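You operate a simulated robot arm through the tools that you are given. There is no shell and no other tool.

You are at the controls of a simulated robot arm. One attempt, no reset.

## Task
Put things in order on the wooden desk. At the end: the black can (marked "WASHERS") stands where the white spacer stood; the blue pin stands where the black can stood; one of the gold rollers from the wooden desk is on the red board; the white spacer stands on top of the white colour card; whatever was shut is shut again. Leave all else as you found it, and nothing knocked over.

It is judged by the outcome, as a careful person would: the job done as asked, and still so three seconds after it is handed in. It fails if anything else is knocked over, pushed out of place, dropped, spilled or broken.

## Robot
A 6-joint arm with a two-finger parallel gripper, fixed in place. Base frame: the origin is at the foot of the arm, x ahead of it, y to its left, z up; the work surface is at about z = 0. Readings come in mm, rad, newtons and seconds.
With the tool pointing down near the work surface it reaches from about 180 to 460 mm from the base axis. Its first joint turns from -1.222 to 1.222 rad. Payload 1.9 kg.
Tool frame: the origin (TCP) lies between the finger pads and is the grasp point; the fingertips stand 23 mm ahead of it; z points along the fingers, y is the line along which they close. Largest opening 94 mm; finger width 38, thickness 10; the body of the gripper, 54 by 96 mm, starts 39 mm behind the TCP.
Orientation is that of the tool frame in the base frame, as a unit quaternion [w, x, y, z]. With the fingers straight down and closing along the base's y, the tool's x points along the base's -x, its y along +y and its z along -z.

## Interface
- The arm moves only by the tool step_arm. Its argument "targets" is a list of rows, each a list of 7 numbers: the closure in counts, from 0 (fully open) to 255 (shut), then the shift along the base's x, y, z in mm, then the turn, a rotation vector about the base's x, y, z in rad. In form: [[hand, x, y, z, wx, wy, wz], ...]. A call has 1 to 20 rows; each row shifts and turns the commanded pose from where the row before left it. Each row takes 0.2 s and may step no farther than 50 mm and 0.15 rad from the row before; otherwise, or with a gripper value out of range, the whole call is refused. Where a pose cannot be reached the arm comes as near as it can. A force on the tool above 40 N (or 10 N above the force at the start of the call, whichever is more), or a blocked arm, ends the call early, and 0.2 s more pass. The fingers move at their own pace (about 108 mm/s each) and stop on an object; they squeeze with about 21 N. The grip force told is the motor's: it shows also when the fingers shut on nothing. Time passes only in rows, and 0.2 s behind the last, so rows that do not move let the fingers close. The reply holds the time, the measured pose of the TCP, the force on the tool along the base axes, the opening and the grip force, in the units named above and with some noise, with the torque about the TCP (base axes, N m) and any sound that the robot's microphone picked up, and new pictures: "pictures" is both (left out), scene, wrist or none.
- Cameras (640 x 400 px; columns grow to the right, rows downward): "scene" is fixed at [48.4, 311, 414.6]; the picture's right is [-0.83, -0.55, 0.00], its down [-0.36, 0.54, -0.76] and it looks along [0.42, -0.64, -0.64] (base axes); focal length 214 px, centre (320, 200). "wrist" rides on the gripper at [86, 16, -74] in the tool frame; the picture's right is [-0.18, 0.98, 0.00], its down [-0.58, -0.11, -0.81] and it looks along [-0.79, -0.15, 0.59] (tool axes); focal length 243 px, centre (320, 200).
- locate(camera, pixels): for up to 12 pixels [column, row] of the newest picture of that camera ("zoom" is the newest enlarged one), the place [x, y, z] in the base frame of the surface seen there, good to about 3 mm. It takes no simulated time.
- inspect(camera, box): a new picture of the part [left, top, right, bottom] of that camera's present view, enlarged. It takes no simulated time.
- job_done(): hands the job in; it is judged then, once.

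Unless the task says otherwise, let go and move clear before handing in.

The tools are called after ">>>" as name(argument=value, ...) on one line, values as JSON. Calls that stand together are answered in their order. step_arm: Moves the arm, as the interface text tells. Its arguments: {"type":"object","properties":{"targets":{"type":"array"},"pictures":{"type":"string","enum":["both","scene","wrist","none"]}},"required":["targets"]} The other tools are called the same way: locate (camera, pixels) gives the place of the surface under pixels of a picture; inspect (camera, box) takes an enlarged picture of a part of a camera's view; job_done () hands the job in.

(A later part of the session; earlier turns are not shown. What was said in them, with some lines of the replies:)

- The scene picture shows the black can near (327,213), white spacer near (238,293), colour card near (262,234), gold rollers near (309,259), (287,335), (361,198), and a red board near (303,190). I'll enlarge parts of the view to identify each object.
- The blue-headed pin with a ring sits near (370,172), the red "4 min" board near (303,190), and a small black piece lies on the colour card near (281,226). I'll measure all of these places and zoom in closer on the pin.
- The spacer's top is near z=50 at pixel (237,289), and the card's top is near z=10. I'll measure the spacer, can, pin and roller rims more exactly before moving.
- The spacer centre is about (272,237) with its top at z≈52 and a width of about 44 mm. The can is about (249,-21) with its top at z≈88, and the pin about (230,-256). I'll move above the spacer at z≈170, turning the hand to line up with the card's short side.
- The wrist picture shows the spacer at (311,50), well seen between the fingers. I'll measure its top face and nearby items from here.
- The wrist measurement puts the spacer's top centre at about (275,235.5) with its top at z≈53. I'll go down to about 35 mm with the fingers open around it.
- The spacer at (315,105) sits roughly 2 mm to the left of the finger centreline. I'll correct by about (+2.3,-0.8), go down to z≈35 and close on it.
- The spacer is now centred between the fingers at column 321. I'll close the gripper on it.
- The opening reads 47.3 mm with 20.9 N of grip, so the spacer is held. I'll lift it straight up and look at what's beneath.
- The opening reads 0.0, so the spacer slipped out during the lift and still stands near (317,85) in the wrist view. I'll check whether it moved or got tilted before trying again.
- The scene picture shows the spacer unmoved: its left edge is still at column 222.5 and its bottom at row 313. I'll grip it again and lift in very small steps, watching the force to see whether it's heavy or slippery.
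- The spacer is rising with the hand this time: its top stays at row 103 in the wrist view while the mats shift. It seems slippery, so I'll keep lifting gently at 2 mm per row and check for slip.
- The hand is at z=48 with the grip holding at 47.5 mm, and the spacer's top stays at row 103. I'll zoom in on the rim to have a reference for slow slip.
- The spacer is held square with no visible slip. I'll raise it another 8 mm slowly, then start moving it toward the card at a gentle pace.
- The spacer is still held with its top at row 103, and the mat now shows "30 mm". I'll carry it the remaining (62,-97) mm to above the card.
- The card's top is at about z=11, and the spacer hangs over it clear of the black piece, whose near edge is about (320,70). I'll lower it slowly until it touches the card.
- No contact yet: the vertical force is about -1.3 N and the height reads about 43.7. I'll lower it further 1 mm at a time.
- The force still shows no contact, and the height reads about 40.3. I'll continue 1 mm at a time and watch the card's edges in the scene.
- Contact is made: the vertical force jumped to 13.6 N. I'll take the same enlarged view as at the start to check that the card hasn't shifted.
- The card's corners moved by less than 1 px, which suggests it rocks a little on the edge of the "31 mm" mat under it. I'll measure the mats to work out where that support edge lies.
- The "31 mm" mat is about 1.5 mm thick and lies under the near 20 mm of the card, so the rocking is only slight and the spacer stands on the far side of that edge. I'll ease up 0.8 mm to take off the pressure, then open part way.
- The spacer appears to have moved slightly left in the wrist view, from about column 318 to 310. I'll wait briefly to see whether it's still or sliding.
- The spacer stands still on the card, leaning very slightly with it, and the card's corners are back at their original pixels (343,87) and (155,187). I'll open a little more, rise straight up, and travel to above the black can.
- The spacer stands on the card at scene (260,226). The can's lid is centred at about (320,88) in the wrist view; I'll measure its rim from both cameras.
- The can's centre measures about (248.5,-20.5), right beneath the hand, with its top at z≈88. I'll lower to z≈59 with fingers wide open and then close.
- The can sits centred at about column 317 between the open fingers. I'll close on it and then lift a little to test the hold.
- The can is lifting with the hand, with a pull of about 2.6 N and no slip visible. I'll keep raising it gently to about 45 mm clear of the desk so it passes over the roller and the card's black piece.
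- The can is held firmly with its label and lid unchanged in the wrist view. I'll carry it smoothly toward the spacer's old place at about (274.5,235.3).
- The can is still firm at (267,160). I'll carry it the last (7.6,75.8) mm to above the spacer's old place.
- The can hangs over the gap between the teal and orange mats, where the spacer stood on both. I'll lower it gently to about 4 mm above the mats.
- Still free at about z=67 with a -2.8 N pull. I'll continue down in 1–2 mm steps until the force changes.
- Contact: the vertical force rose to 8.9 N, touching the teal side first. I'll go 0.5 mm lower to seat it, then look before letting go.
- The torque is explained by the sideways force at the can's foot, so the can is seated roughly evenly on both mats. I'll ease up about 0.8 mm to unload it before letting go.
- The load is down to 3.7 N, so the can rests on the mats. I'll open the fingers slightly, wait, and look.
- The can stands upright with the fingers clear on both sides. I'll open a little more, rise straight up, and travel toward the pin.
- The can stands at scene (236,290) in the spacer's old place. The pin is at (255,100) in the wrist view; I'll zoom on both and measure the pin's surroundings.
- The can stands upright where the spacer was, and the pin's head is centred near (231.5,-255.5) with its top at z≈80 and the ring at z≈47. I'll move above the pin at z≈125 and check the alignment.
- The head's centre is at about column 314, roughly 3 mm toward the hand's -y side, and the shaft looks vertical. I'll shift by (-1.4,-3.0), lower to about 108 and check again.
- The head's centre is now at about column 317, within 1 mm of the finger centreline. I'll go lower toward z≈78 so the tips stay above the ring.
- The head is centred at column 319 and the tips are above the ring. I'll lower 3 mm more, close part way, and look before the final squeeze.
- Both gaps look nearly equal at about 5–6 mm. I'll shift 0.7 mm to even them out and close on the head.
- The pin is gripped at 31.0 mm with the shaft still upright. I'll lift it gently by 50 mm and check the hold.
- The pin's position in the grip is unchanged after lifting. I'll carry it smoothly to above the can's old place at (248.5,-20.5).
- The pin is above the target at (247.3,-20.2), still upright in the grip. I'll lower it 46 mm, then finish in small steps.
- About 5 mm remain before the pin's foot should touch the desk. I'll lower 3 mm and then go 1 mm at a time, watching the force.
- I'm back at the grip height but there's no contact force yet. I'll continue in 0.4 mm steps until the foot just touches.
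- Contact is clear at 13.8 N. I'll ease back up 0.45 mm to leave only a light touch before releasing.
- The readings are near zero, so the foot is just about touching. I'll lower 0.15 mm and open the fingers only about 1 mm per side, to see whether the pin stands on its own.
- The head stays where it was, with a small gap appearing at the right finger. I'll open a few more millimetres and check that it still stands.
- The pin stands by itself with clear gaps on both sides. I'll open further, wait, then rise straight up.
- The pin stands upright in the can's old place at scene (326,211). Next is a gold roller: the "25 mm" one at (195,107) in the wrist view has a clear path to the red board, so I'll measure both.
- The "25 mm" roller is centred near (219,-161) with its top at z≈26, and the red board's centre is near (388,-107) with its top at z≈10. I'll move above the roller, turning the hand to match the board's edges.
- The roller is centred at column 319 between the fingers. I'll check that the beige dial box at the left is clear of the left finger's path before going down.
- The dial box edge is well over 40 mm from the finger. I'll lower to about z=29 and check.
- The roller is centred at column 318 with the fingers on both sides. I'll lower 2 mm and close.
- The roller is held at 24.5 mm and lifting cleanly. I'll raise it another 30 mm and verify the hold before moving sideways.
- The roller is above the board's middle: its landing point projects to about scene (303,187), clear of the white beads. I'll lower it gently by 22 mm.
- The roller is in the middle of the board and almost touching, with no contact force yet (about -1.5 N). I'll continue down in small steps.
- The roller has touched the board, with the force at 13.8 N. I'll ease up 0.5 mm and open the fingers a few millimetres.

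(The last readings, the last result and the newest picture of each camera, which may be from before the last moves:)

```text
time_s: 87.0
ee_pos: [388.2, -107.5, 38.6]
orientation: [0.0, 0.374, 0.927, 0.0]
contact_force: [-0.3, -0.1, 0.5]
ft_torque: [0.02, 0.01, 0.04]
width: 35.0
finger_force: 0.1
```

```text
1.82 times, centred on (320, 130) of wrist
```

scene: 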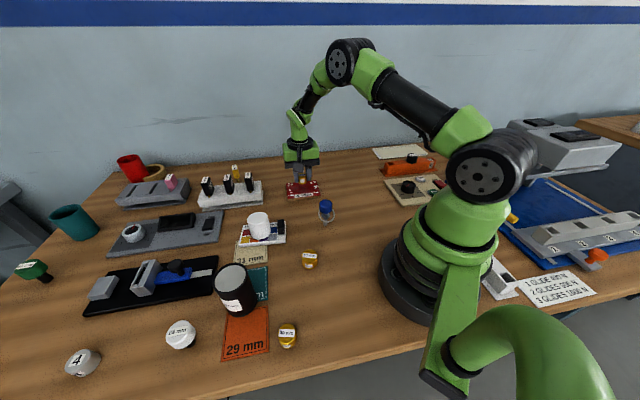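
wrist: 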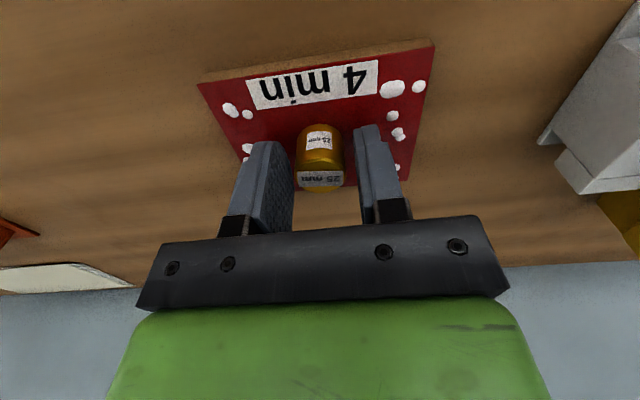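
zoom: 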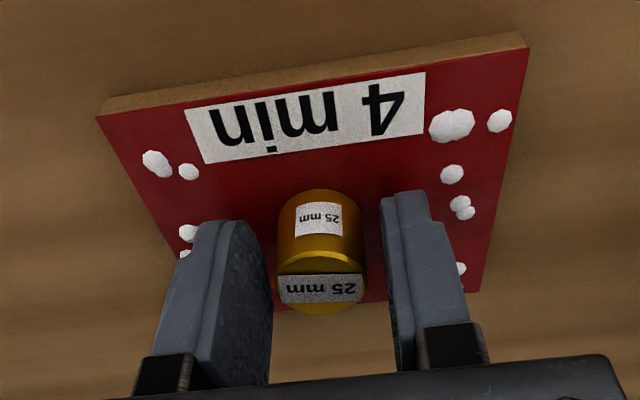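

The roller stands free in the middle of the red board with gaps on both sides. I'll rise straight up and then back away to a clear spot to view the whole desk.

>>> step_arm(targets=[[160, 0, 0, 3, 0, 0, 0], [160, 0, 0, 8, 0, 0, 0], [160, 0, 0, 15, 0, 0, 0], [160, 0, 0, 25, 0, 0, 0], [160, 0, 0, 40, 0, 0, 0], [160, 0, 0, 45, 0, 0, 0], [160, 0, 0, 45, 0, 0, 0], [100, -15, 25, 35, 0, 0, 0.1], [50, -15, 25, 35, 0, 0, 0.1], [0, -15, 25, 0, 0, 0, 0.1], [0, -10, 25, 0, 0, 0, 0.1], [0, -5, 25, 0, 0, 0, 0.1], [0, 0, 20, 0, 0, 0, 0.1], [0, 0, 0, 0, 0, 0, 0.1], [0, 0, 0, 0, 0, 0, 0]], pictures="both")

>>> inspect(camera="scene", box=[200, 160, 400, 320])

>>> inspect(camera="scene", box=[230, 170, 350, 250])

>>> inspect(camera="scene", box=[0, 140, 320, 390])

```text
time_s: 90.2
ee_pos: [328.4, 39.3, 291.4]
orientation: [0.0, 0.033, 0.999, 0.001]
contact_force: [-0.5, -0.3, 0.5]
ft_torque: [0.02, -0.02, 0.01]
width: 93.7
finger_force: 0.1
```

scene: 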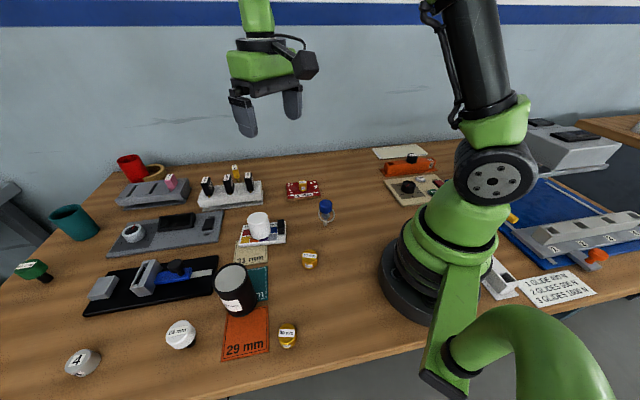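
wrist: 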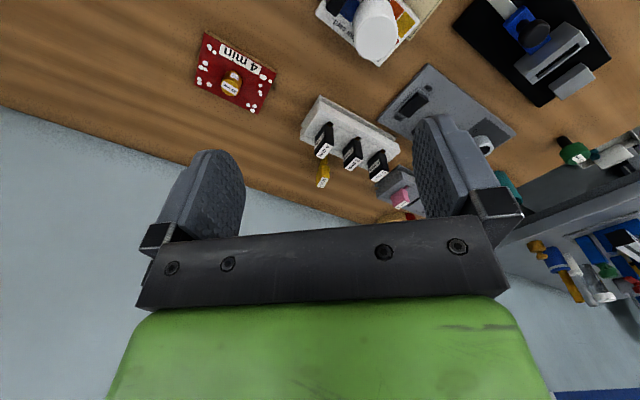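

```text
2.50 times, centred on (300, 240) of scene
```

zoom: 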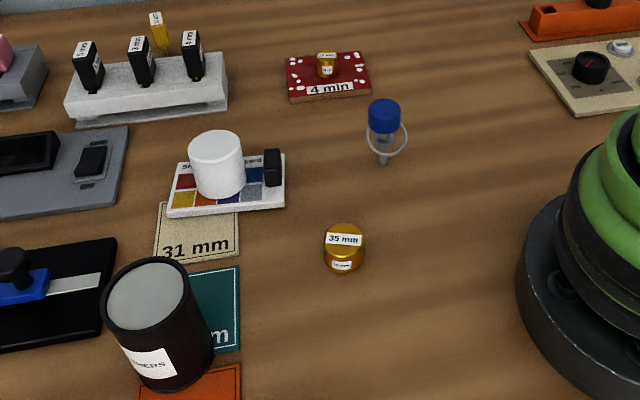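

```text
5.00 times, centred on (290, 210) of scene
```

zoom: 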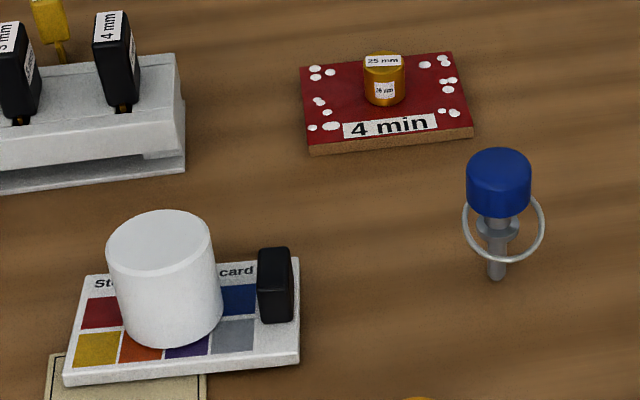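

```text
1.60 times, centred on (160, 265) of scene
```

zoom: 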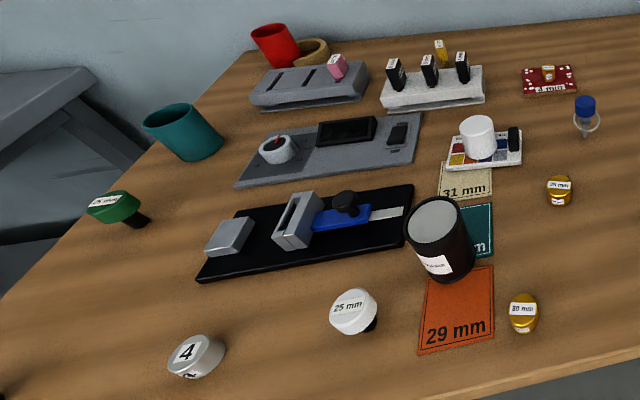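

All four items look right: the spacer is on the card (259,226), the can on the mats (236,290), the pin (326,211) and the roller on the red board (303,186). I'll do a last measurement of these positions before handing in.

>>> locate(camera="scene", pixels=[[326, 224], [326, 206], [258, 219], [236, 280], [303, 185], [303, 190], [262, 240], [285, 241], [285, 222.5], [241, 244]])

>>> step_arm(targets=[[0, 0, 0, 0, 0, 0, 0], [0, 0, 0, 0, 0, 0, 0], [0, 0, 0, 0, 0, 0, 0], [0, 0, 0, 0, 0, 0, 0], [0, 0, 0, 0, 0, 0, 0]], pictures="scene")

>>> inspect(camera="scene", box=[225, 195, 305, 255])

```text
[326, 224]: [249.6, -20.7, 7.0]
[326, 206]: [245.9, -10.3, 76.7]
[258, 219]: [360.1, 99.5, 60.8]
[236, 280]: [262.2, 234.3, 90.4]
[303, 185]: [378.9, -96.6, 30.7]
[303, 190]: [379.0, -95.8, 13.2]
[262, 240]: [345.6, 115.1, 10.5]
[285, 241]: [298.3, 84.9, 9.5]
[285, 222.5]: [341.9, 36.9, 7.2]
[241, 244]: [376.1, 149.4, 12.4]
```

```text
time_s: 91.4
ee_pos: [328.4, 39.0, 290.3]
orientation: [0.0, 0.033, 0.999, 0.0]
contact_force: [-0.2, -0.9, -0.4]
ft_torque: [-0.01, 0.03, 0.0]
width: 94.2
finger_force: 0.1
```

scene: 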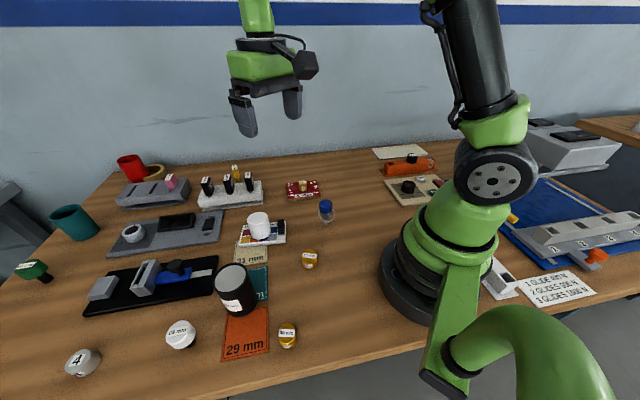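

```text
6.67 times, centred on (265, 225) of scene
```

zoom: 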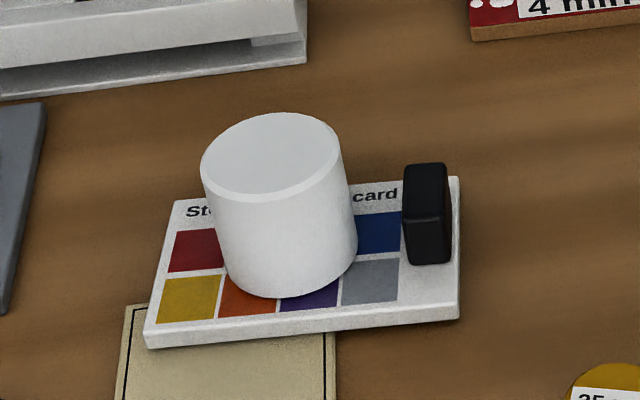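

The spacer's picture matches the one taken just after I placed it, so nothing is sliding. The pin's foot is at (249.6,-20.7), where the can stood. Nothing was opened along the way, the hand is empty and clear, so I'm handing in the job.

>>> job_done()

```text
The job is handed in.
```

The job is handed in. In the last pictures every item was upright, in place and not moving:

- **Black can:** it stands where the white spacer stood, across the edges of the teal and orange mats.
- **Blue pin:** it stands where the can stood. Its foot measured within about 2 mm of the can's old centre.
- **Gold roller:** the "25 mm" roller from the desk stands in the middle of the red "4 min" board.
- **White spacer:** it stands on the white colour card, clear of the black piece there. It leans very slightly because the card rests on the edge of the "31 mm" mat, as it did at the start.
- **Anything shut:** I opened nothing, so there was nothing to shut again.

The spacer slipped out of the fingers on my first lift. It stayed standing in its place, and the second, slower lift held.

The card also rocked by less than a millimetre while I set the spacer down, then settled back where it was. I saw nothing else moved or knocked over.
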